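You operate a simulated robot arm through the tools that you are given. There is no shell and no other tool.

You run a simulated robot arm. Do the job below in one go: nothing can be reset, and whatever is moved stays where it is left.

TASK
Wash the film off the white tray with soap on the yellow wipe.
Fine: first slide the splash pane along to the bath end; one pump of the blue bottle; the wipe goes back; the tray stays on the drip tray. What is to be rubbed or washed off counts as gone when no trace of it is left.

The check looks at the end state, three seconds after you hand in, the way a careful person would. Anything else that was tipped, shoved, dropped, spilled or broken makes it a failure.

THE ROBOT
A 6-joint arm with a two-finger gripper, fixed in place. Base frame: the origin is on the floor under the middle of its stand, x ahead of it, y to its left, z up; the work surface is at about z = 789. Lengths are in mm, angles in degrees, forces in N, time in s.
It reaches about 1572 mm from its shoulder. Its first joint turns from -166.0 to 166.0 degrees. Payload 2.45 kg.
The tool frame sits at the grasp point between the pads (the TCP): z along the fingers, y along the line on which they close. The tips reach 20 mm beyond it. The gripper opens to 140 mm; its body begins 168 mm behind the TCP.
Orientation is that of the tool frame in the base frame, as a unit quaternion [w, x, y, z]. With the fingers straight down and closing along the base's y, the tool's x points along the base's -x, its y along +y and its z along -z.

THE INTERFACE
- The arm moves only by the tool servo_tool. Its argument "commands" is a list of rows, each a list of 7 numbers: the opening, from 0 (shut) to 1 (fully open), then the shift along the tool's x, y, z in mm, then the turn, a rotation vector about the tool's x, y, z in degrees. In form: [[claw, x, y, z, ax, ay, az], ...]. A call has 1 to 20 rows; each row shifts and turns the commanded pose from where the row before left it, along the tool's axes as they then stand. A row lasts 0.2 s, in which the tool goes at most 50 mm and 8.6 degrees; a call with a longer step from one row to the next is refused whole, and so is a gripper value outside its range. A pose out of reach is approached as far as the arm can. The call stops where the force on the tool passes 60 N (or 10 N more than at its start, if that is more) or the arm is blocked; 0.2 s more then pass. Each finger travels about 45 mm/s and halts on what it meets, pressing with about 24 N; the grip force reading is that of the motor and also rises with nothing between the fingers. The clock runs only during rows and for 0.2 s after the last one: add rows that do not move to give the fingers time. The reply holds the time, the measured pose of the TCP, the force on the tool along the base axes, the opening and the grip force, in the units named above and with some noise, with the torque about the TCP (base axes, N m) and any sound that the robot's microphone picked up.
- Cameras (640 x 400 px; columns grow to the right, rows downward): "scene" is fixed at [221, -499.9, 1587.5]; the picture's right is [0.74, -0.67, 0.00], its down [-0.45, -0.49, -0.75] and it looks along [0.50, 0.55, -0.67] (base axes); focal length 355 px, centre (320, 200). "wrist" rides on the gripper at [78, 11, -209] in the tool frame; the picture's right is [-0.14, 0.99, 0.00], its down [-0.92, -0.13, -0.37] and it looks along [-0.37, -0.05, 0.93] (tool axes); focal length 280 px, centre (320, 200). There is no depth. A picture from a camera that has moved, and an enlarged one, comes with that camera's place and axes in the base frame and with its lens.
- camera(camera): a new picture of that camera. The clock stands still meanwhile.
- inspect(camera, box): a new picture of the part [left, top, right, bottom] of that camera's present view, enlarged. The clock stands still meanwhile.
- sign_off(): hands the job in; it is judged then, once.

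Places have to be worked out from the pictures, the camera data and where the tool is seen. Open the gripper and draw the arm clear of the work before you hand the job in, unless the task says otherwise.

The tools are called after "Emit:" as a command line: name --pt "numbers of a row" for each row, then --argument value for the rest, lists and objects as JSON in quotes. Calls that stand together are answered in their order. servo_tool: Moves the arm, as the interface text tells. Its arguments: {"type":"object","properties":{"commands":{"type":"array"}},"required":["commands"]} The other tools are called the same way: camera (camera) takes a picture; inspect (camera, box) takes an enlarged picture of a part of a camera's view; sign_off () hands the job in.

At the start:

```text
time_s: 0.0
eef_pos: [644.1, -304.0, 1283.2]
tcp_rot: [0.0, -0.001, 1.0, 0.0]
wrist_force: [0.0, 0.2, 0.2]
ft_torque: [0.02, 0.0, 0.04]
finger_gap: 140.1
grasp_force: 0.1
```

scene: 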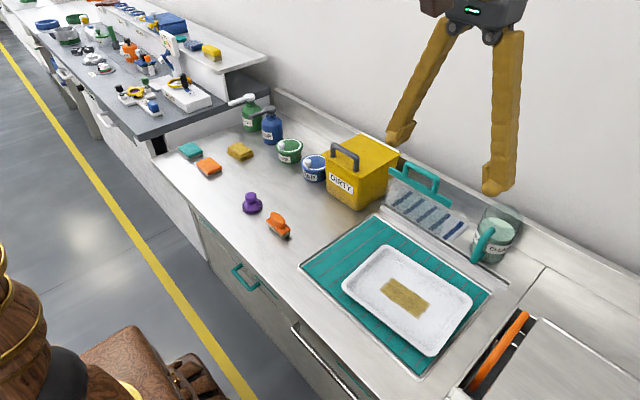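
wrist: 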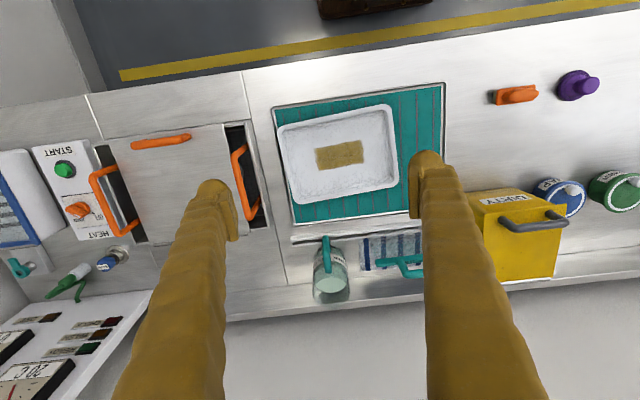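

I start by looking closely at the scene: the tray with its film, the splash pane with its teal handle, the wipes and bottles.

Emit:
inspect --camera "scene" --box '[160, 80, 340, 200]'

Emit:
inspect --camera "scene" --box '[300, 130, 540, 290]'

Emit:
inspect --camera "scene" --box '[300, 220, 640, 400]'

Emit:
inspect --camera "wrist" --box '[0, 80, 320, 320]'

Emit:
inspect --camera "wrist" --box '[240, 60, 640, 310]'

```text
3.33 times, centred on (250, 140) of scene
camera zoom: at [221.0, -499.9, 1587.5], right [0.74, -0.67, 0.0], down [-0.45, -0.49, -0.75], along [0.5, 0.55, -0.67], focal length 1183 px, centre (553, 400)
```

zoom: 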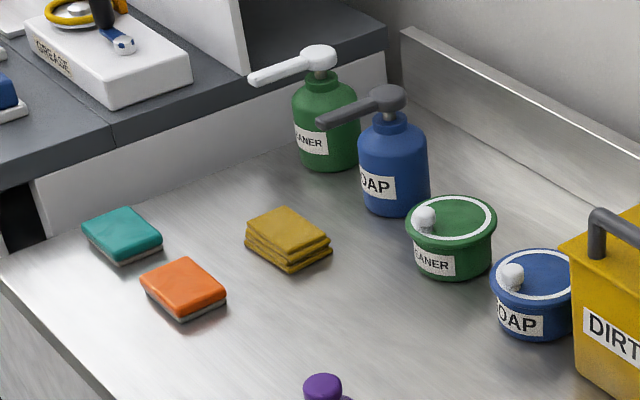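

```text
2.50 times, centred on (420, 210) of scene
camera zoom: at [221.0, -499.9, 1587.5], right [0.74, -0.67, 0.0], down [-0.45, -0.49, -0.75], along [0.5, 0.55, -0.67], focal length 887 px, centre (70, 175)
```

zoom: 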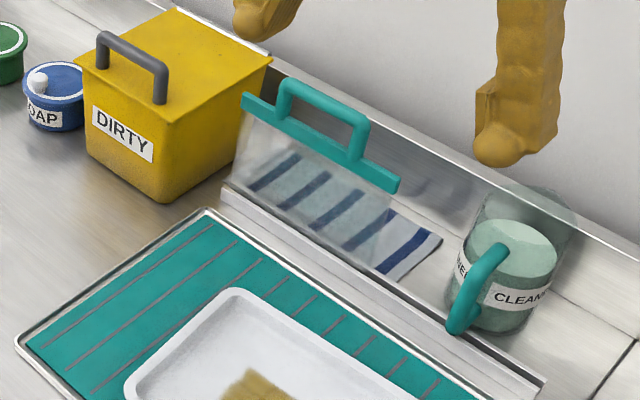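

```text
1.88 times, centred on (470, 310) of scene
camera zoom: at [221.0, -499.9, 1587.5], right [0.74, -0.67, 0.0], down [-0.45, -0.49, -0.75], along [0.5, 0.55, -0.67], focal length 668 px, centre (38, -7)
```

zoom: 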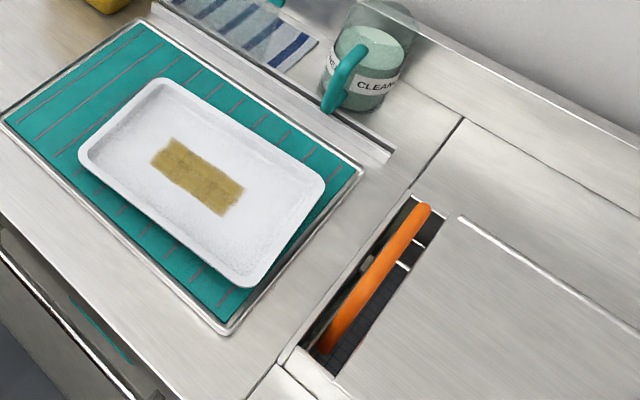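

```text
1.67 times, centred on (160, 200) of wrist
camera zoom: at [564.1, -293.2, 1493.9], right [0.14, 0.99, 0.0], down [0.92, -0.13, 0.37], along [0.37, -0.05, -0.93], focal length 467 px, centre (587, 200)
```

zoom: 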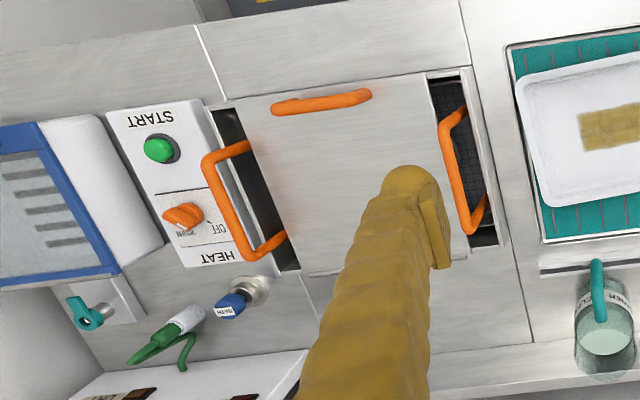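

```text
1.60 times, centred on (440, 185) of wrist
camera zoom: at [564.1, -293.2, 1493.9], right [0.14, 0.99, 0.0], down [0.92, -0.13, 0.37], along [0.37, -0.05, -0.93], focal length 449 px, centre (128, 224)
```

zoom: 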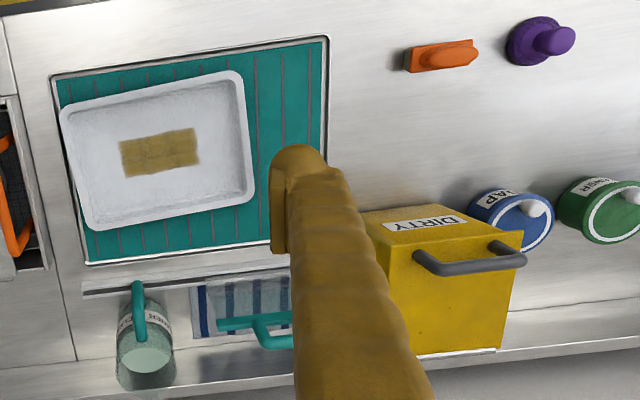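

The layout is getting clear: the rail runs along y behind the drip tray, with the pane at its +y end and the bath at the −y end, and the jug stands just behind the rail. I zoom in on the jug handle, the rail and the pane to check clearances.

Emit:
inspect --camera "wrist" --box '[270, 210, 430, 310]'

Emit:
inspect --camera "scene" --box '[440, 190, 540, 300]'

Emit:
inspect --camera "scene" --box '[370, 150, 480, 260]'

```text
4.00 times, centred on (350, 260) of wrist
camera zoom: at [564.1, -293.2, 1493.9], right [0.14, 0.99, 0.0], down [0.92, -0.13, 0.37], along [0.37, -0.05, -0.93], focal length 1122 px, centre (200, -40)
```

zoom: 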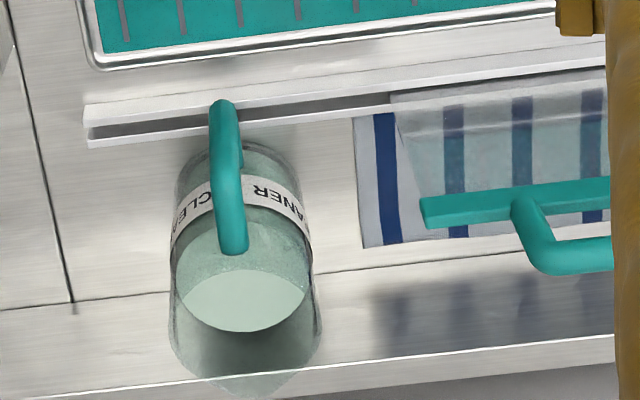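

```text
3.64 times, centred on (490, 245) of scene
camera zoom: at [221.0, -499.9, 1587.5], right [0.74, -0.67, 0.0], down [-0.45, -0.49, -0.75], along [0.5, 0.55, -0.67], focal length 1290 px, centre (-298, 36)
```

zoom: 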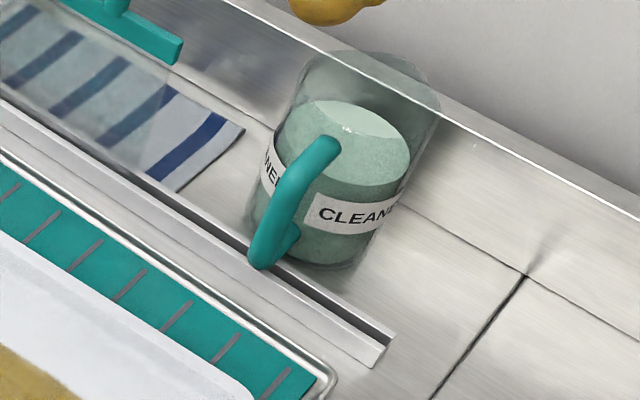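

```text
3.64 times, centred on (425, 205) of scene
camera zoom: at [221.0, -499.9, 1587.5], right [0.74, -0.67, 0.0], down [-0.45, -0.49, -0.75], along [0.5, 0.55, -0.67], focal length 1290 px, centre (-62, 182)
```

zoom: 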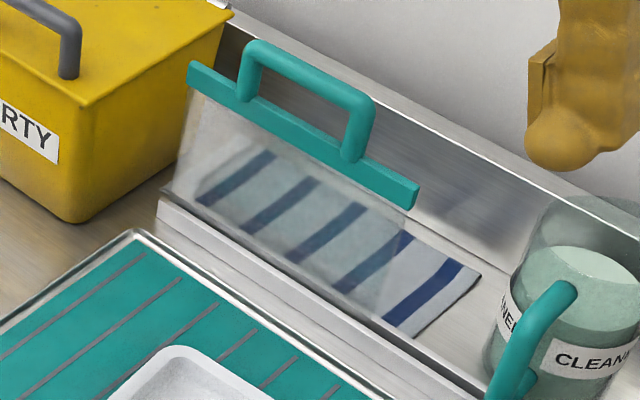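

The jug's handle appears to reach across the rail slot at about x≈944 (slot x≈952), so it would block the pane. I move nearer with open fingers, still high, to measure it better.

Emit:
servo_tool --pt "1 -31 -5 26 0 0 0" --pt "1 -31 -5 26 0 0 0" --pt "1 -31 -5 26 0 0 0" --pt "1 -31 -5 26 0 0 0" --pt "1 -31 -5 26 0 0 0"

Emit:
camera --camera "wrist"

```text
time_s: 1.2
eef_pos: [798.7, -328.5, 1153.9]
tcp_rot: [0.0, 0.0, 1.0, 0.0]
wrist_force: [-0.7, 0.1, -0.1]
ft_torque: [-0.06, -0.04, -0.03]
finger_gap: 140.1
grasp_force: 0.0
```

```text
taken
camera wrist: at [719.2, -317.6, 1363.7], right [0.14, 0.99, 0.0], down [0.92, -0.13, 0.37], along [0.37, -0.05, -0.93], focal length 280 px, centre (320, 200)
```

wrist: 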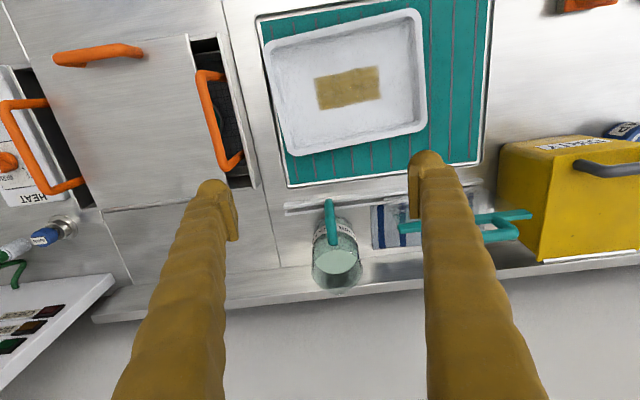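

The jug sits between the fingers in this view. I zoom on the jug and rail, and on the tray and its film.

Emit:
inspect --camera "wrist" --box '[260, 170, 420, 300]'

Emit:
inspect --camera "wrist" --box '[240, 0, 500, 200]'

Emit:
inspect --camera "wrist" --box '[440, 100, 640, 280]'

```text
3.08 times, centred on (340, 235) of wrist
camera zoom: at [719.2, -317.6, 1363.7], right [0.14, 0.99, 0.0], down [0.92, -0.13, 0.37], along [0.37, -0.05, -0.93], focal length 863 px, centre (258, 92)
```

zoom: 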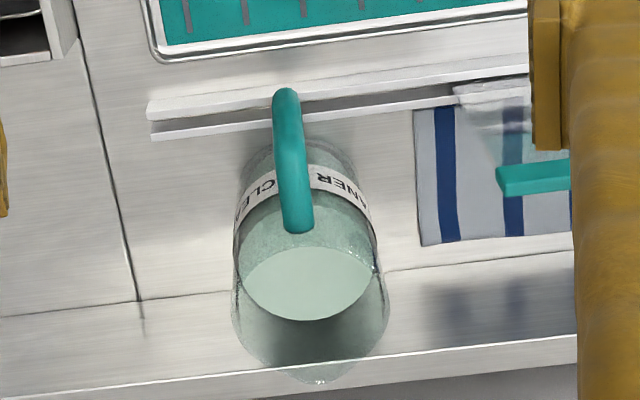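

```text
2.00 times, centred on (370, 100) of wrist
camera zoom: at [719.2, -317.6, 1363.7], right [0.14, 0.99, 0.0], down [0.92, -0.13, 0.37], along [0.37, -0.05, -0.93], focal length 561 px, centre (220, 400)
```

zoom: 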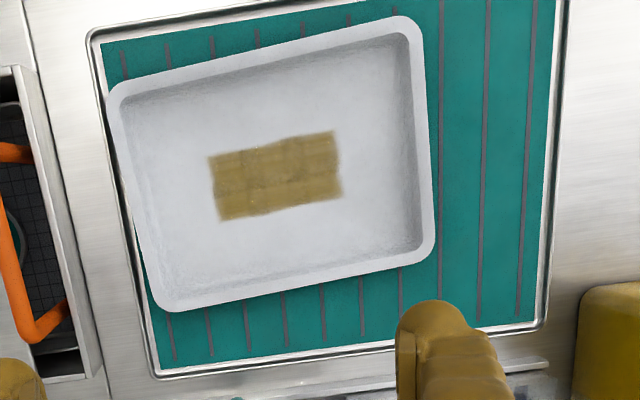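

```text
2.22 times, centred on (540, 190) of wrist
camera zoom: at [719.2, -317.6, 1363.7], right [0.14, 0.99, 0.0], down [0.92, -0.13, 0.37], along [0.37, -0.05, -0.93], focal length 623 px, centre (-169, 222)
```

zoom: 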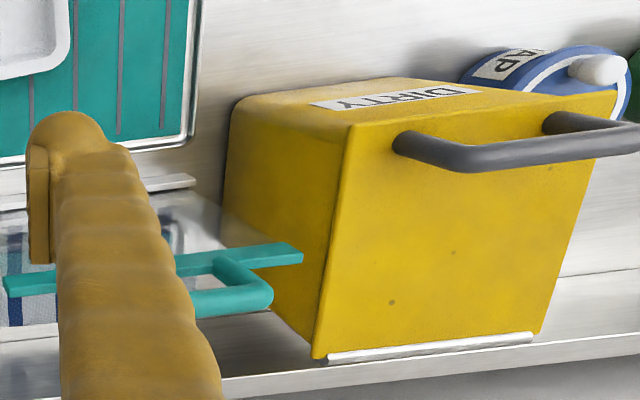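

The handle spans roughly x≈937–1000 at z≈815–930, so it crosses the slot (x≈952). The jug body is about 90 mm across, centred near (1030,−328), with its rim at z≈950. I plan to turn the jug in place, so I move over it for an exact look.

Emit:
servo_tool --pt "1 -38 0 0 0 0 0" --pt "1 -38 0 0 0 0 0" --pt "1 -38 0 0 0 0 0" --pt "1 -38 0 0 0 0 0" --pt "1 0 0 0 0 0 0"

Emit:
camera --camera "wrist"

Emit:
camera --camera "scene"

```text
time_s: 2.4
eef_pos: [951.9, -327.7, 1155.4]
tcp_rot: [0.0, -0.001, 1.0, 0.0]
wrist_force: [0.1, 0.8, 0.2]
ft_torque: [-0.02, -0.01, 0.01]
finger_gap: 140.1
grasp_force: 0.1
```

```text
taken
camera wrist: at [873.2, -316.9, 1364.7], right [0.14, 0.99, 0.0], down [0.92, -0.13, 0.37], along [0.37, -0.05, -0.93], focal length 280 px, centre (320, 200)
```

wrist: 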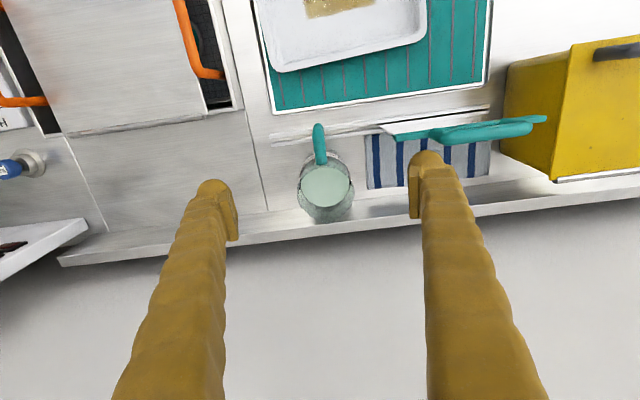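

```text
taken
```

scene: 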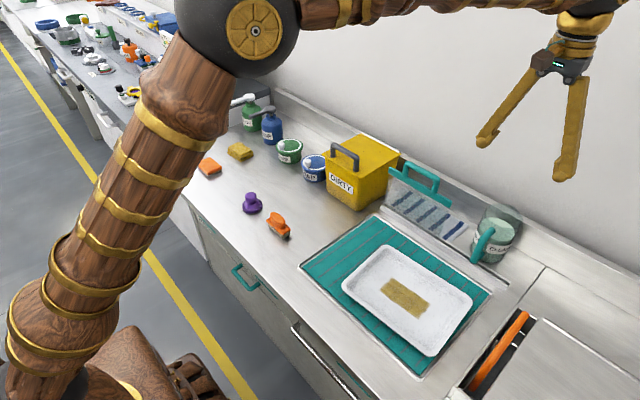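

Emit:
inspect --camera "wrist" --box '[260, 90, 420, 240]'

Emit:
inspect --camera "wrist" --box '[370, 80, 570, 200]'

```text
2.67 times, centred on (340, 165) of wrist
camera zoom: at [873.2, -316.9, 1364.7], right [0.14, 0.99, 0.0], down [0.92, -0.13, 0.37], along [0.37, -0.05, -0.93], focal length 748 px, centre (267, 293)
```

zoom: 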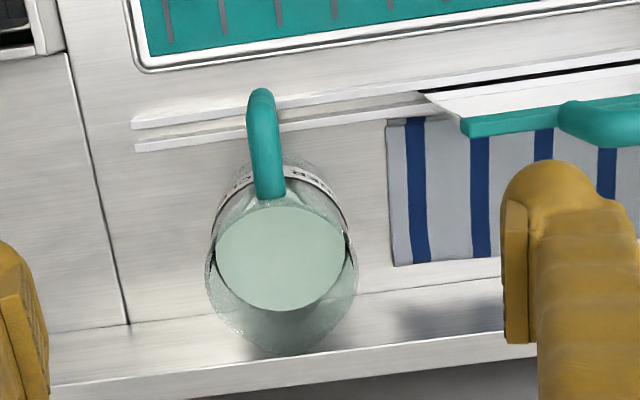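

```text
3.20 times, centred on (470, 140) of wrist
camera zoom: at [873.2, -316.9, 1364.7], right [0.14, 0.99, 0.0], down [0.92, -0.13, 0.37], along [0.37, -0.05, -0.93], focal length 897 px, centre (-160, 392)
```

zoom: 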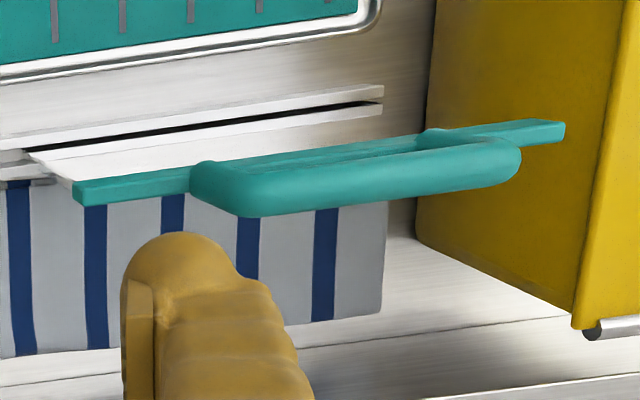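

Triangulating from two wrist views puts the jug axis at about (1032,−329), liquid level z≈908 and rim z≈940; the handle front reaches x≈935. I go over the jug, staying above its rim, and check the alignment.

Emit:
servo_tool --pt "1 -40 0 0 0 0 0" --pt "1 -40 -1 0 0 0 0" --pt "1 0 0 40 0 0 0" --pt "1 0 0 40 0 0 0" --pt "1 0 0 40 0 0 0" --pt "1 0 0 10 0 0 0" --pt "1 0 0 0 0 0 0"

Emit:
camera --camera "wrist"

Emit:
camera --camera "scene"

```text
time_s: 4.0
eef_pos: [1031.3, -329.9, 1023.2]
tcp_rot: [0.001, 0.001, 1.0, 0.0]
wrist_force: [0.5, 0.2, 0.7]
ft_torque: [0.0, 0.03, 0.01]
finger_gap: 140.0
grasp_force: 0.1
```

```text
taken
camera wrist: at [951.9, -318.7, 1232.6], right [0.14, 0.99, 0.0], down [0.92, -0.13, 0.37], along [0.36, -0.05, -0.93], focal length 280 px, centre (320, 200)
```

wrist: 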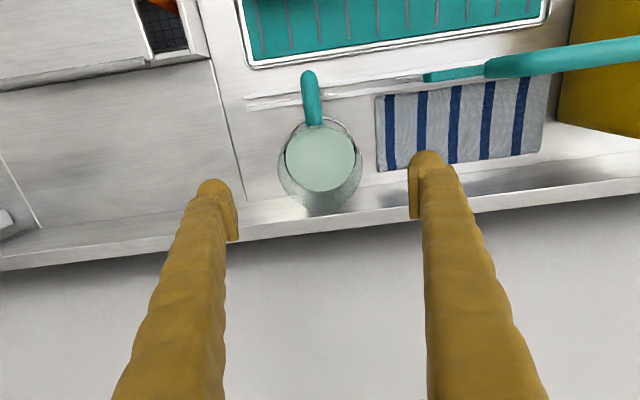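

```text
taken
```

scene: 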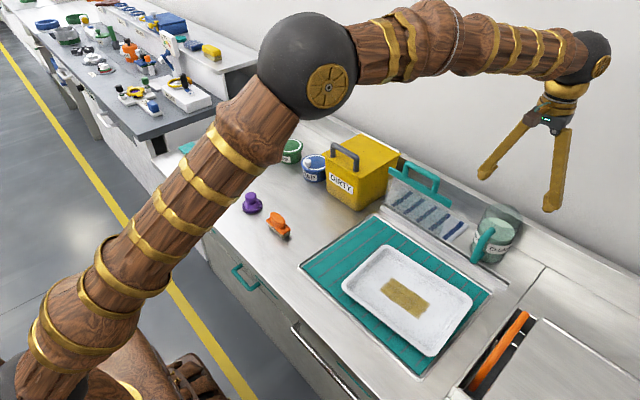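

The jug is centred between the fingers (its rim projects where (1032,−329,940) should). I lower to straddle the body, with the tips down to about z≈897.

Emit:
servo_tool --pt "1 0 0 30 0 0 0" --pt "1 0 0 30 0 0 0" --pt "1 0 0 25 0 0 0" --pt "1 0 0 20 0 0 0" --pt "1 0 0 0 0 0 0"

Emit:
camera --camera "wrist"

Emit:
inspect --camera "scene" --box '[420, 120, 600, 290]'

```text
time_s: 5.2
eef_pos: [1029.5, -330.7, 919.8]
tcp_rot: [0.0, 0.0, 1.0, 0.001]
wrist_force: [0.0, 0.1, 0.5]
ft_torque: [0.07, 0.0, -0.02]
finger_gap: 139.9
grasp_force: 0.0
```

```text
taken
camera wrist: at [951.8, -319.6, 1128.4], right [0.14, 0.99, 0.0], down [0.92, -0.13, 0.37], along [0.36, -0.05, -0.93], focal length 280 px, centre (320, 200)
```

wrist: 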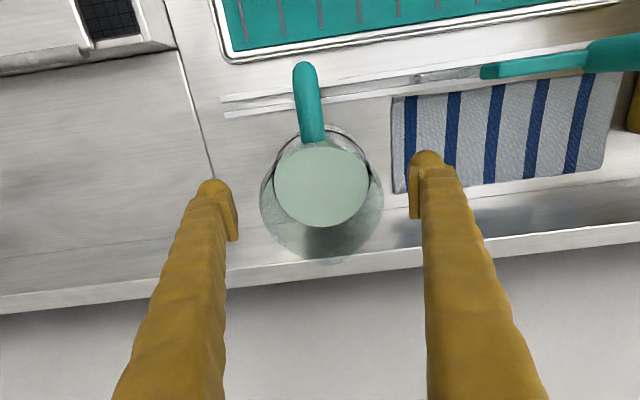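

```text
2.35 times, centred on (510, 205) of scene
camera zoom: at [221.0, -499.9, 1587.5], right [0.74, -0.67, 0.0], down [-0.45, -0.49, -0.75], along [0.5, 0.55, -0.67], focal length 835 px, centre (-127, 188)
```

zoom: 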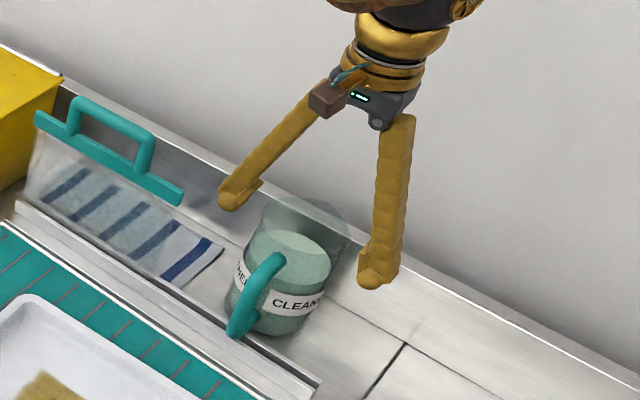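

The fingers straddle the jug, with the rim about 20 mm above the TCP. I close on the body and wait for the grip to settle.

Emit:
servo_tool --pt "0.8 0 0 0 0 0 0" --pt "0.7 0 0 0 0 0 0" --pt "0.6 0 0 0 0 0 0" --pt "0.5 0 0 0 0 0 0" --pt "0.5 0 0 0 0 0 0" --pt "0.5 0 0 0 0 0 0" --pt "0.5 0 0 0 0 0 0"

Emit:
camera --camera "wrist"

```text
time_s: 6.8
eef_pos: [1030.8, -328.6, 920.1]
tcp_rot: [0.001, 0.0, 1.0, 0.0]
wrist_force: [0.9, 3.7, 3.0]
ft_torque: [0.11, -0.02, -0.04]
finger_gap: 98.9
grasp_force: 23.4
```

```text
taken
camera wrist: at [951.9, -319.6, 1128.7], right [0.14, 0.99, 0.0], down [0.92, -0.13, 0.37], along [0.37, -0.05, -0.93], focal length 280 px, centre (320, 200)
```

wrist: 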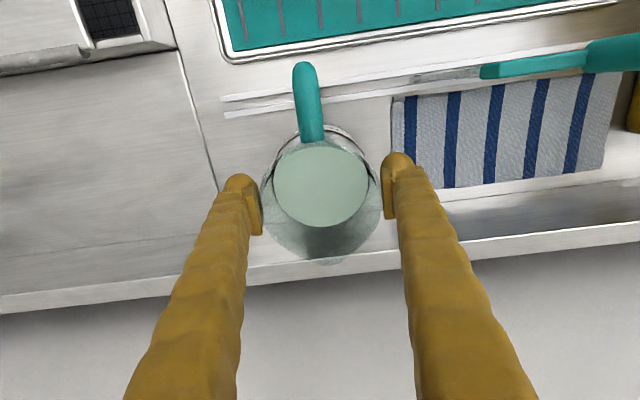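

The jug is gripped (gap 98.9 mm, 23 N). Before turning it I zoom to see how near the backsplash is to the finger sweep.

Emit:
inspect --camera "wrist" --box '[120, 130, 300, 330]'

Emit:
inspect --camera "scene" --box '[420, 120, 640, 320]'

```text
2.00 times, centred on (210, 230) of wrist
camera zoom: at [951.9, -319.6, 1128.7], right [0.14, 0.99, 0.0], down [0.92, -0.13, 0.37], along [0.37, -0.05, -0.93], focal length 561 px, centre (540, 140)
```

zoom: 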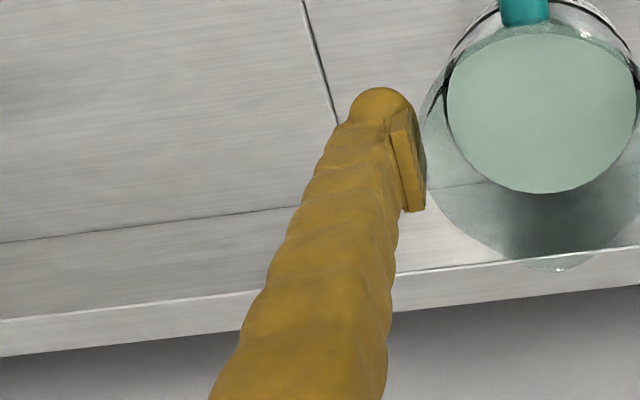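

```text
2.00 times, centred on (530, 220) of scene
camera zoom: at [221.0, -499.9, 1587.5], right [0.74, -0.67, 0.0], down [-0.45, -0.49, -0.75], along [0.5, 0.55, -0.67], focal length 710 px, centre (-100, 160)
```

zoom: 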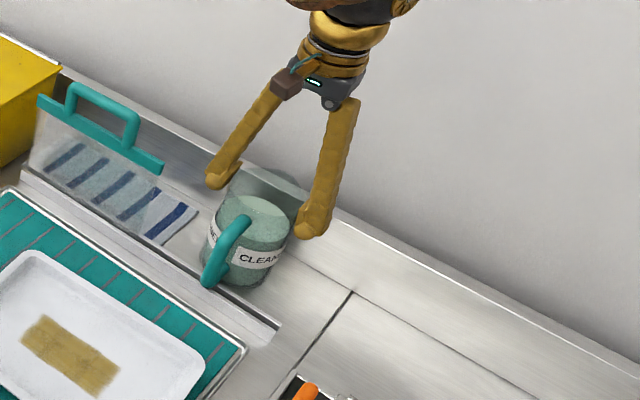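

The backsplash front is at x≈1108 and its top at z≈891. With a 15 mm lift, the finger sweep stays clear of it. I lift the jug a little and check that it comes along level.

Emit:
servo_tool --pt "0.5 0 0 -4 0 0 0" --pt "0.5 0 0 -4 0 0 0" --pt "0.5 0 0 -4 0 0 0" --pt "0.5 0 0 -4 0 0 0" --pt "0.5 0 0 0 0 0 0"

Emit:
inspect --camera "scene" --box '[420, 120, 640, 320]'

Emit:
camera --camera "wrist"

```text
time_s: 8.0
eef_pos: [1029.3, -330.4, 934.7]
tcp_rot: [-0.001, 0.0, 1.0, 0.0]
wrist_force: [-0.2, 0.0, -7.5]
ft_torque: [0.03, -0.15, 0.0]
finger_gap: 98.6
grasp_force: 24.1
```

```text
2.00 times, centred on (530, 220) of scene
camera zoom: at [221.0, -499.9, 1587.5], right [0.74, -0.67, 0.0], down [-0.45, -0.49, -0.75], along [0.5, 0.55, -0.67], focal length 710 px, centre (-100, 160)
```

zoom: 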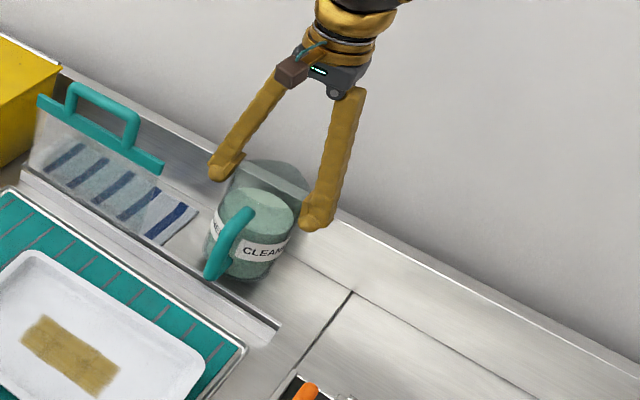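

```text
taken
camera wrist: at [951.1, -319.6, 1144.4], right [0.14, 0.99, 0.0], down [0.92, -0.13, 0.37], along [0.36, -0.05, -0.93], focal length 280 px, centre (320, 200)
```

wrist: 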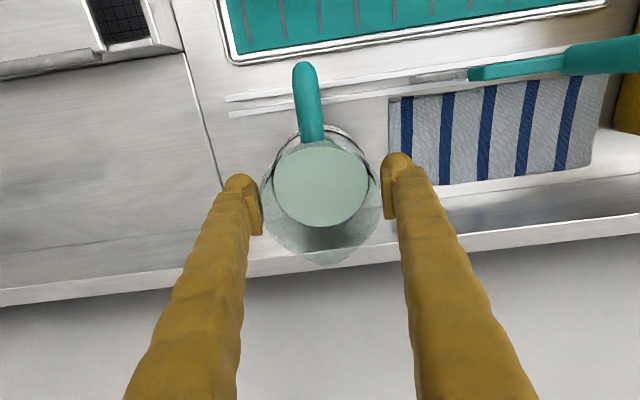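

The jug lifts cleanly at about 7.5 N and stays level. I now turn it slowly so the handle swings toward −y, clear of the rail.

Emit:
servo_tool --pt "0.5 0 0 0 0 0 -3" --pt "0.5 0 0 0 0 0 -5" --pt "0.5 0 0 0 0 0 -5" --pt "0.5 0 0 0 0 0 -5" --pt "0.5 0 0 0 0 0 -5" --pt "0.5 0 0 0 0 0 -5" --pt "0.5 0 0 0 0 0 -5" --pt "0.5 0 0 0 0 0 -5" --pt "0.5 0 0 0 0 0 -5" --pt "0.5 0 0 0 0 0 -5" --pt "0.5 0 0 0 0 0 -5" --pt "0.5 0 0 0 0 0 -5" --pt "0.5 0 0 0 0 0 -5" --pt "0.5 0 0 0 0 0 -5" --pt "0.5 0 0 0 0 0 -5" --pt "0.5 0 0 0 0 0 -5" --pt "0.5 0 0 0 0 0 -2" --pt "0.5 0 0 0 0 0 0"

Emit:
inspect --camera "scene" --box '[420, 120, 640, 320]'

Emit:
camera --camera "wrist"

```text
time_s: 11.8
eef_pos: [1030.3, -330.4, 935.3]
tcp_rot: [0.0, -0.644, 0.765, 0.0]
wrist_force: [0.1, 0.7, -7.3]
ft_torque: [0.15, -0.03, 0.02]
finger_gap: 98.8
grasp_force: 24.2
```

```text
2.00 times, centred on (530, 220) of scene
camera zoom: at [221.0, -499.9, 1587.5], right [0.74, -0.67, 0.0], down [-0.45, -0.49, -0.75], along [0.5, 0.55, -0.67], focal length 710 px, centre (-100, 160)
```

zoom: 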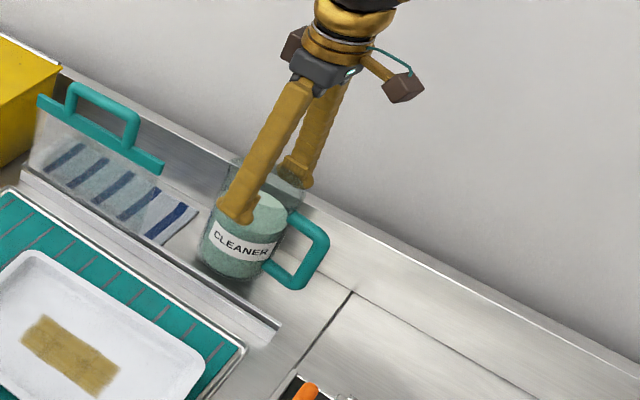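

```text
taken
camera wrist: at [1004.7, -404.6, 1145.0], right [-0.95, 0.31, 0.0], down [0.28, 0.89, 0.37], along [0.11, 0.35, -0.93], focal length 280 px, centre (320, 200)
```

wrist: 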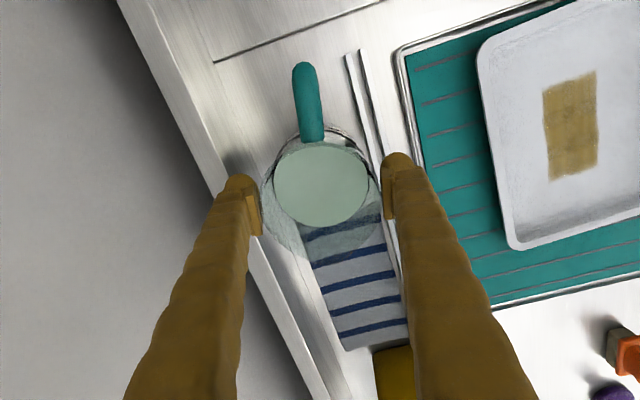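

The handle now points to −y and is off the rail. I set the jug down gently the same 16 mm.

Emit:
servo_tool --pt "0.5 0 0 4 0 0 0" --pt "0.5 0 0 4 0 0 0" --pt "0.5 0 0 4 0 0 0" --pt "0.5 0 0 3 0 0 0" --pt "0.5 0 0 0 0 0 0"

```text
time_s: 13.0
eef_pos: [1030.6, -330.1, 921.4]
tcp_rot: [0.0, -0.643, 0.766, 0.0]
wrist_force: [-0.3, -0.6, -6.4]
ft_torque: [0.11, -0.02, -0.01]
finger_gap: 98.6
grasp_force: 23.9
```

The tool still carries 6.4 N, so the jug is just touching down. I lower by another millimetre or two until the weight is off.

Emit:
servo_tool --pt "0.5 0 0 1 0 0 0" --pt "0.5 0 0 0.7 0 0 0" --pt "0.5 0 0 0 0 0 0"

```text
time_s: 13.8
eef_pos: [1031.9, -330.1, 921.3]
tcp_rot: [0.0, -0.644, 0.765, 0.0]
wrist_force: [-0.3, 1.8, 8.9]
ft_torque: [-0.31, 0.09, -0.04]
finger_gap: 98.6
grasp_force: 23.7
```

The jug is now resting on the bench (small upward force). I open to about 118 mm, which stays within the backsplash clearance, then look.

Emit:
servo_tool --pt "0.5 0 0 -0.5 0 0 0" --pt "0.72 0 0 0 0 0 0" --pt "0.78 0 0 0 0 0 0" --pt "0.82 0 0 0 0 0 0" --pt "0.82 0 0 0 0 0 0"

Emit:
camera --camera "wrist"

Emit:
inspect --camera "scene" --box '[420, 120, 640, 320]'

```text
time_s: 15.0
eef_pos: [1030.8, -329.3, 919.2]
tcp_rot: [0.0, -0.643, 0.766, 0.0]
wrist_force: [0.0, 0.6, -0.5]
ft_torque: [0.04, 0.03, 0.03]
finger_gap: 114.6
grasp_force: 0.1
```

```text
taken
camera wrist: at [1005.6, -405.0, 1128.9], right [-0.95, 0.31, 0.0], down [0.29, 0.88, 0.37], along [0.11, 0.35, -0.93], focal length 280 px, centre (320, 200)
```

wrist: 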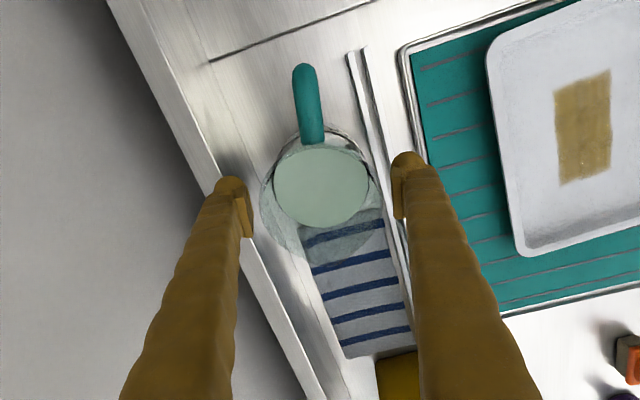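

```text
2.00 times, centred on (530, 220) of scene
camera zoom: at [221.0, -499.9, 1587.5], right [0.74, -0.67, 0.0], down [-0.45, -0.49, -0.75], along [0.5, 0.55, -0.67], focal length 710 px, centre (-100, 160)
```

zoom: 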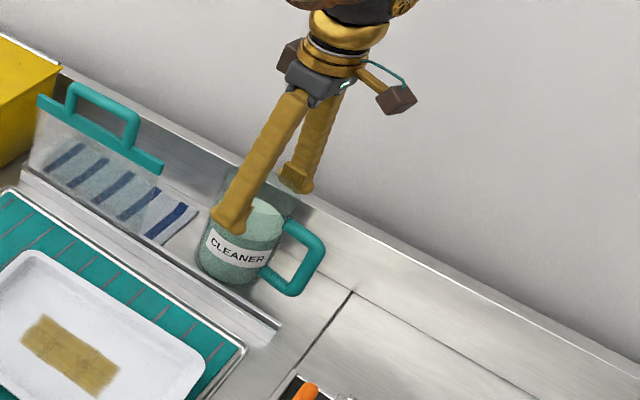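

The jug stands upright and free. I rise straight up to z≈1100, complete the yaw to 90° so the fingers close along x, and then move over the pane's handle near (955,−115).

Emit:
servo_tool --pt "0.82 0 0 -25 0 0 0" --pt "0.82 0 0 -40 0 0 0" --pt "0.82 0 0 -40 0 0 0" --pt "0.82 0 0 -40 0 0 0" --pt "0.82 0 0 -36 0 0 0" --pt "0.7 0 0 0 0 0 -5" --pt "0.6 0 0 0 0 0 -5" --pt "0.5 -43 15 0 0 0 0" --pt "0.5 -43 15 0 0 0 0" --pt "0.5 -43 15 0 0 0 0" --pt "0.5 -43 15 0 0 0 0" --pt "0.5 -43 15 0 0 0 0" --pt "0.5 0 0 0 0 0 0"

Emit:
camera --camera "wrist"

Emit:
camera --camera "scene"

```text
time_s: 17.8
eef_pos: [956.7, -113.7, 1099.5]
tcp_rot: [0.0, 0.707, -0.707, 0.0]
wrist_force: [0.0, -0.3, 0.2]
ft_torque: [0.03, -0.02, -0.01]
finger_gap: 70.0
grasp_force: 0.1
```

```text
taken
camera wrist: at [944.3, -192.7, 1308.9], right [-0.99, 0.14, 0.0], down [0.13, 0.92, 0.37], along [0.05, 0.36, -0.93], focal length 280 px, centre (320, 200)
```

wrist: 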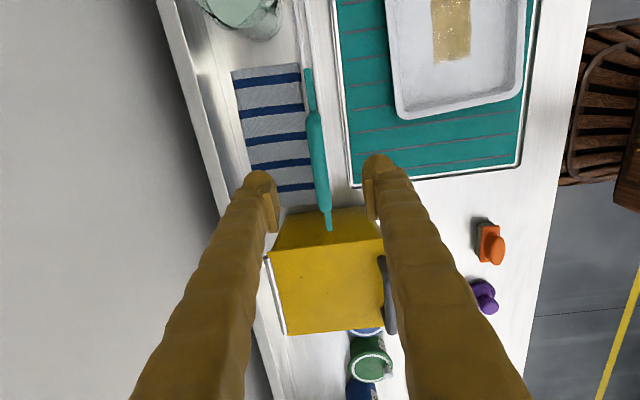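

```text
taken
```

scene: 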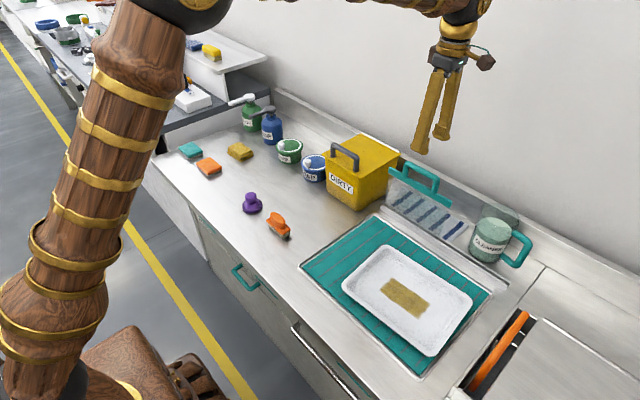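

The jug is upright with its handle clear of the rail. I zoom in on the pane's handle in the wrist view to align the grip.

Emit:
inspect --camera "wrist" --box '[240, 40, 400, 250]'

```text
1.90 times, centred on (320, 145) of wrist
camera zoom: at [944.3, -192.7, 1308.9], right [-0.99, 0.14, 0.0], down [0.13, 0.92, 0.37], along [0.05, 0.36, -0.93], focal length 534 px, centre (320, 305)
```

zoom: 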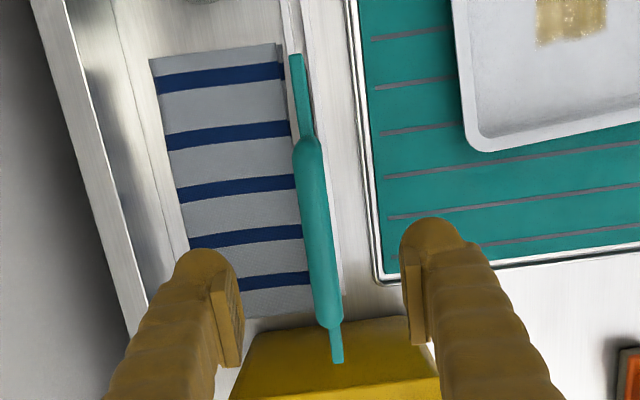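

The handle bar runs y≈−174…−56 at x≈956, and the TCP is centred on it. I descend so the pads straddle the bar at z≈1003 and take a look before closing.

Emit:
servo_tool --pt "0.5 0 0 30 0 0 0" --pt "0.5 0 0 30 0 0 0" --pt "0.5 0 0 25 0 0 0" --pt "0.5 0 0 10 0 0 0" --pt "0.5 0 0 0 0 0 0"

Emit:
camera --camera "wrist"

Emit:
inspect --camera "scene" --box '[340, 100, 500, 260]'

```text
time_s: 19.0
eef_pos: [955.1, -115.0, 1006.5]
tcp_rot: [0.0, 0.708, -0.707, 0.001]
wrist_force: [-0.2, 0.7, -0.4]
ft_torque: [0.01, 0.02, 0.02]
finger_gap: 70.0
grasp_force: 0.0
```

```text
taken
camera wrist: at [943.6, -193.3, 1214.5], right [-0.99, 0.14, 0.0], down [0.13, 0.92, 0.37], along [0.05, 0.37, -0.93], focal length 280 px, centre (320, 200)
```

wrist: 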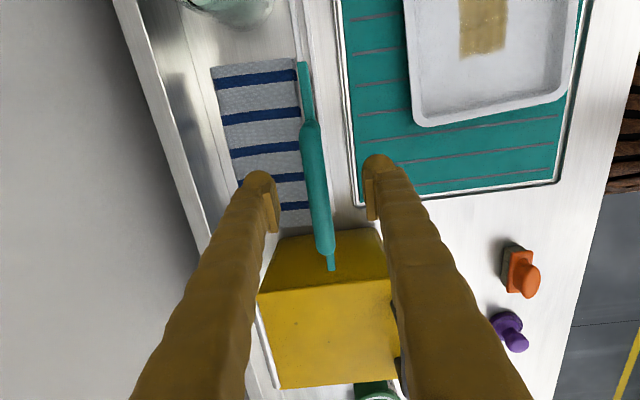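

```text
2.50 times, centred on (420, 180) of scene
camera zoom: at [221.0, -499.9, 1587.5], right [0.74, -0.67, 0.0], down [-0.45, -0.49, -0.75], along [0.5, 0.55, -0.67], focal length 887 px, centre (70, 250)
```

zoom: 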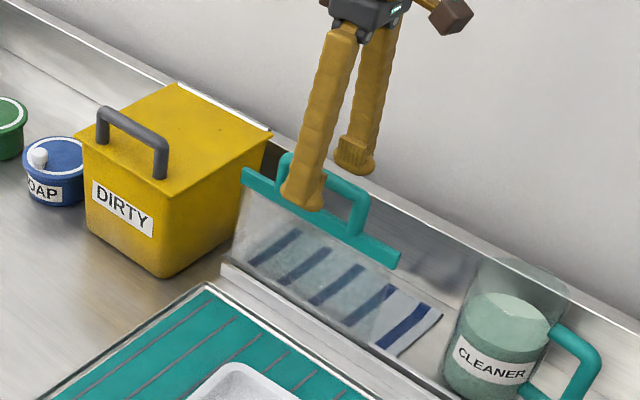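

The bar sits about 3 mm toward +x of the tool centre. I trim by 2 mm, lower 4 mm, and close gently on it.

Emit:
servo_tool --pt "0.5 0 -2 4 0 0 0" --pt "0.35 0 0 0 0 0 0" --pt "0.22 0 0 0 0 0 0" --pt "0.15 0 0 0 0 0 0" --pt "0.05 0 0 0 0 0 0" --pt "0.05 0 0 0 0 0 0" --pt "0.05 0 0 0 0 0 0"

Emit:
camera --camera "wrist"

Emit:
inspect --camera "scene" --box '[340, 100, 500, 260]'

```text
time_s: 20.6
eef_pos: [956.5, -114.4, 1001.8]
tcp_rot: [0.0, -0.707, 0.707, 0.0]
wrist_force: [-6.8, -0.1, 0.9]
ft_torque: [0.0, 0.04, -0.11]
finger_gap: 16.5
grasp_force: 42.1
```

```text
taken
camera wrist: at [945.7, -193.1, 1210.8], right [-0.99, 0.14, 0.0], down [0.13, 0.92, 0.37], along [0.05, 0.37, -0.93], focal length 280 px, centre (320, 200)
```

wrist: 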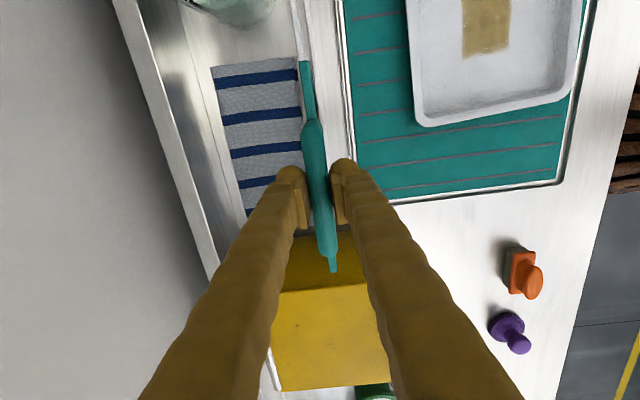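

```text
2.50 times, centred on (420, 180) of scene
camera zoom: at [221.0, -499.9, 1587.5], right [0.74, -0.67, 0.0], down [-0.45, -0.49, -0.75], along [0.5, 0.55, -0.67], focal length 887 px, centre (70, 250)
```

zoom: 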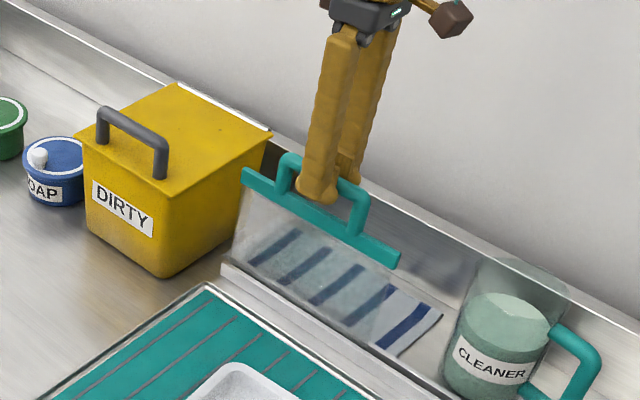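

The bar is gripped (16.5 mm, firm). I start sliding the pane toward −y in modest steps, watching the force.

Emit:
servo_tool --pt "0.05 5 -0.5 0 0 0 0" --pt "0.05 10 0 0 0 0 0" --pt "0.05 15 0 0 0 0 0" --pt "0.05 15 0 0 0 0 0" --pt "0.05 15 0 0 0 0 0" --pt "0.05 15 0 0 0 0 0" --pt "0.05 15 0 0 0 0 0" --pt "0.05 10 0 0 0 0 0" --pt "0.05 0 0 0 0 0 0"

Emit:
inspect --camera "scene" --box '[340, 120, 560, 320]'

Emit:
camera --camera "wrist"

```text
time_s: 22.6
eef_pos: [958.0, -213.5, 1001.6]
tcp_rot: [0.0, 0.708, -0.706, -0.001]
wrist_force: [-9.0, -1.3, 6.9]
ft_torque: [-0.12, 0.06, -0.08]
finger_gap: 16.3
grasp_force: 41.9
```

```text
2.00 times, centred on (450, 220) of scene
camera zoom: at [221.0, -499.9, 1587.5], right [0.74, -0.67, 0.0], down [-0.45, -0.49, -0.75], along [0.5, 0.55, -0.67], focal length 710 px, centre (60, 160)
```

zoom: 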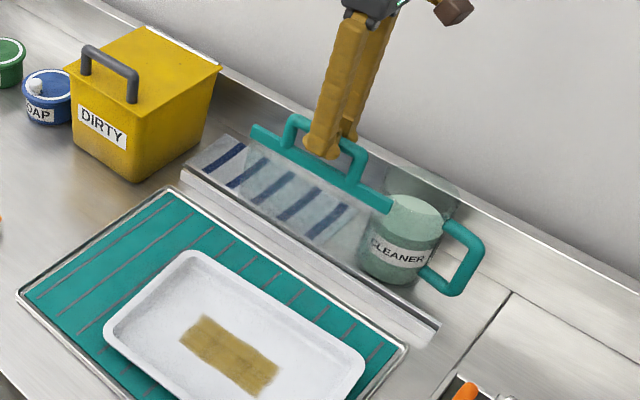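

```text
taken
camera wrist: at [945.5, -292.4, 1210.7], right [-0.99, 0.14, 0.0], down [0.13, 0.92, 0.37], along [0.05, 0.36, -0.93], focal length 280 px, centre (320, 200)
```

wrist: 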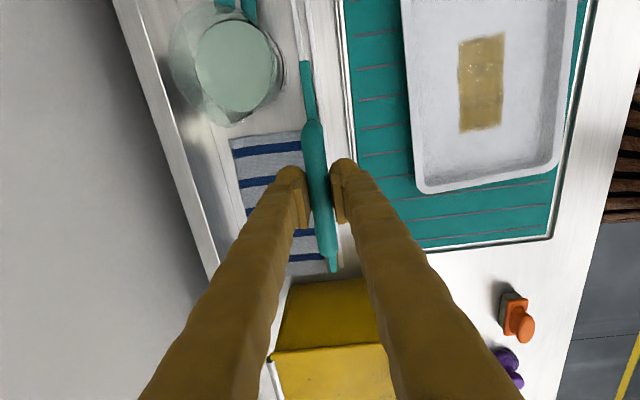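

The pane slides easily (about 1 N). The sideways force says I'm pulling slightly toward +x, so I trim 1.5 mm back and continue another 70 mm.

Emit:
servo_tool --pt "0.05 0 1.5 0 0 0 0" --pt "0.05 10 0 0 0 0 0" --pt "0.05 15 0 0 0 0 0" --pt "0.05 15 0 0 0 0 0" --pt "0.05 15 0 0 0 0 0" --pt "0.05 10 0 0 0 0 0" --pt "0.05 5 0 0 0 0 0" --pt "0.05 0 0 0 0 0 0"

Emit:
inspect --camera "scene" --box '[400, 150, 560, 310]'

Emit:
camera --camera "wrist"

```text
time_s: 24.4
eef_pos: [956.8, -285.7, 1001.1]
tcp_rot: [0.0, 0.707, -0.707, 0.0]
wrist_force: [32.0, 0.1, -13.7]
ft_torque: [0.23, -0.21, 0.35]
finger_gap: 15.9
grasp_force: 41.8
```

```text
2.50 times, centred on (480, 230) of scene
camera zoom: at [221.0, -499.9, 1587.5], right [0.74, -0.67, 0.0], down [-0.45, -0.49, -0.75], along [0.5, 0.55, -0.67], focal length 887 px, centre (-80, 125)
```

zoom: 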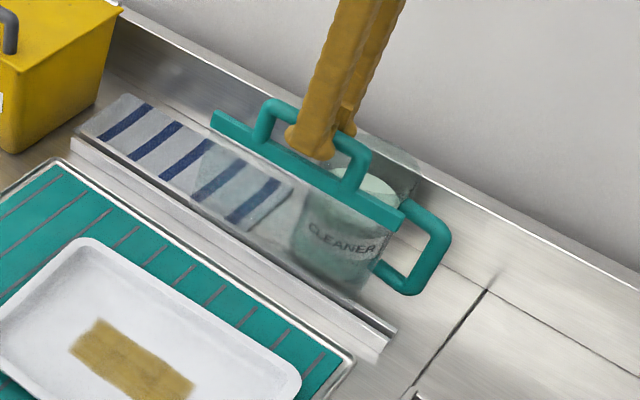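

```text
taken
camera wrist: at [945.6, -363.3, 1210.5], right [-0.99, 0.14, 0.0], down [0.13, 0.92, 0.37], along [0.05, 0.37, -0.93], focal length 280 px, centre (320, 200)
```

wrist: 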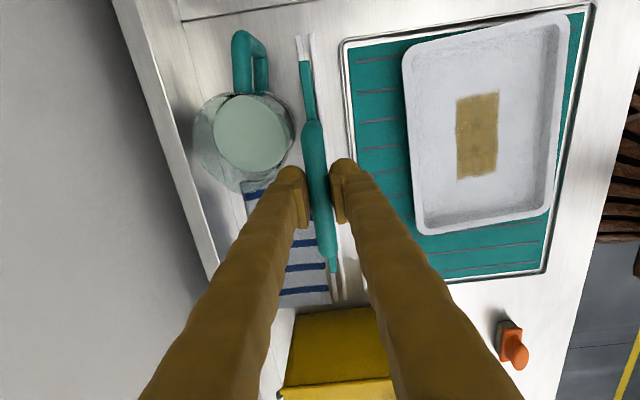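

The sideways force jumped to 32 N, so the trim was too much; zero is about 1.1 mm back. I relieve that first and zoom on the rail's bath end to see how the pane should finish.

Emit:
servo_tool --pt "0.05 0 -1.1 0 0 0 0" --pt "0.05 0 0 0 0 0 0"

Emit:
inspect --camera "scene" --box '[460, 220, 530, 300]'

Emit:
inspect --camera "wrist" --box '[270, 10, 370, 130]'

Emit:
inspect --camera "scene" --box '[370, 170, 460, 250]'

```text
time_s: 25.0
eef_pos: [956.7, -285.5, 1000.2]
tcp_rot: [0.001, 0.707, -0.707, -0.001]
wrist_force: [7.7, 0.2, -15.6]
ft_torque: [0.21, 0.01, 0.09]
finger_gap: 15.7
grasp_force: 41.9
```

```text
5.00 times, centred on (495, 260) of scene
camera zoom: at [221.0, -499.9, 1587.5], right [0.74, -0.67, 0.0], down [-0.45, -0.49, -0.75], along [0.5, 0.55, -0.67], focal length 1774 px, centre (-555, -100)
```

zoom: 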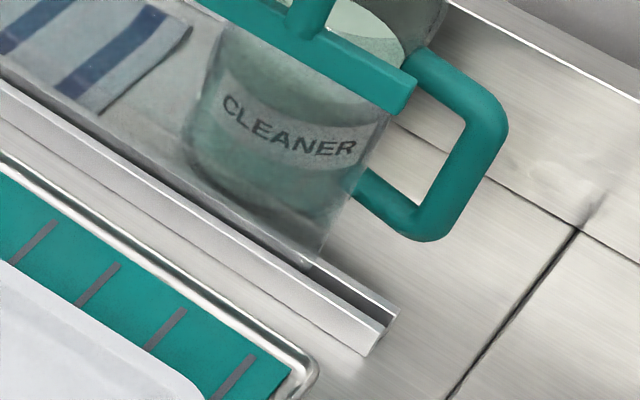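

```text
3.33 times, centred on (320, 70) of wrist
camera zoom: at [946.1, -363.7, 1210.6], right [-0.99, 0.14, 0.0], down [0.13, 0.92, 0.37], along [0.05, 0.37, -0.93], focal length 935 px, centre (320, 633)
```

zoom: 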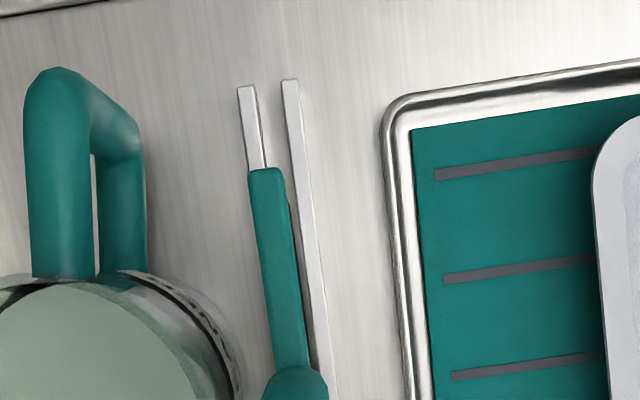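

```text
5.00 times, centred on (415, 210) of scene
camera zoom: at [221.0, -499.9, 1587.5], right [0.74, -0.67, 0.0], down [-0.45, -0.49, -0.75], along [0.5, 0.55, -0.67], focal length 1774 px, centre (-155, 150)
```

zoom: 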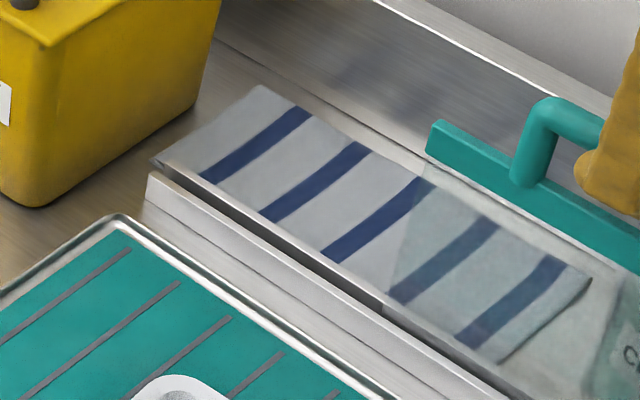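

The glass's lower end is at y≈−377 and the rail's bath end at y≈−425, so about 45–48 mm remain (the pane started flush with the other end). I lower half a millimetre to relax the vertical pull and slide 35 mm more.

Emit:
servo_tool --pt "0.05 0 -0.3 0.5 0 0 0" --pt "0.05 7 0 0 0 0 0" --pt "0.05 10 0 0 0 0 0" --pt "0.05 10 0 0 0 0 0" --pt "0.05 8 0 0 0 0 0" --pt "0.05 0 0 0 0 0 0"

Emit:
inspect --camera "scene" --box '[460, 220, 530, 300]'

Emit:
inspect --camera "wrist" --box '[260, 10, 370, 130]'

```text
time_s: 26.4
eef_pos: [956.8, -319.2, 1001.2]
tcp_rot: [0.0, 0.707, -0.707, 0.0]
wrist_force: [-34.7, -1.0, -3.3]
ft_torque: [-0.01, 0.25, -0.36]
finger_gap: 16.1
grasp_force: 42.3
```

```text
5.00 times, centred on (495, 260) of scene
camera zoom: at [221.0, -499.9, 1587.5], right [0.74, -0.67, 0.0], down [-0.45, -0.49, -0.75], along [0.5, 0.55, -0.67], focal length 1774 px, centre (-555, -100)
```

zoom: 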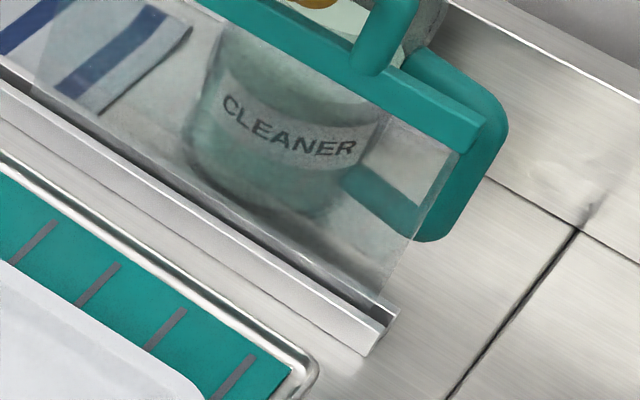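

```text
3.33 times, centred on (315, 70) of wrist
camera zoom: at [945.9, -397.5, 1210.5], right [-0.99, 0.14, 0.0], down [0.13, 0.92, 0.37], along [0.05, 0.36, -0.93], focal length 935 px, centre (337, 633)
```

zoom: 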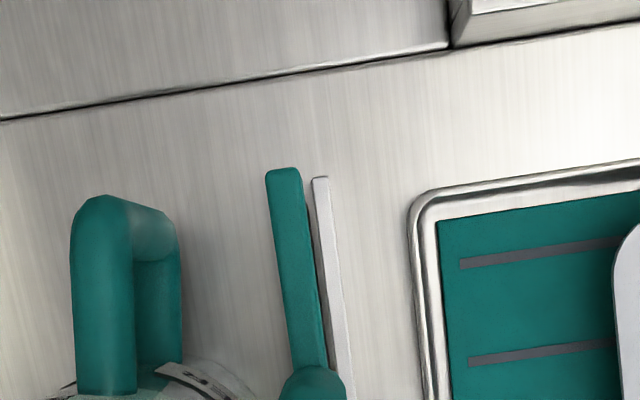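

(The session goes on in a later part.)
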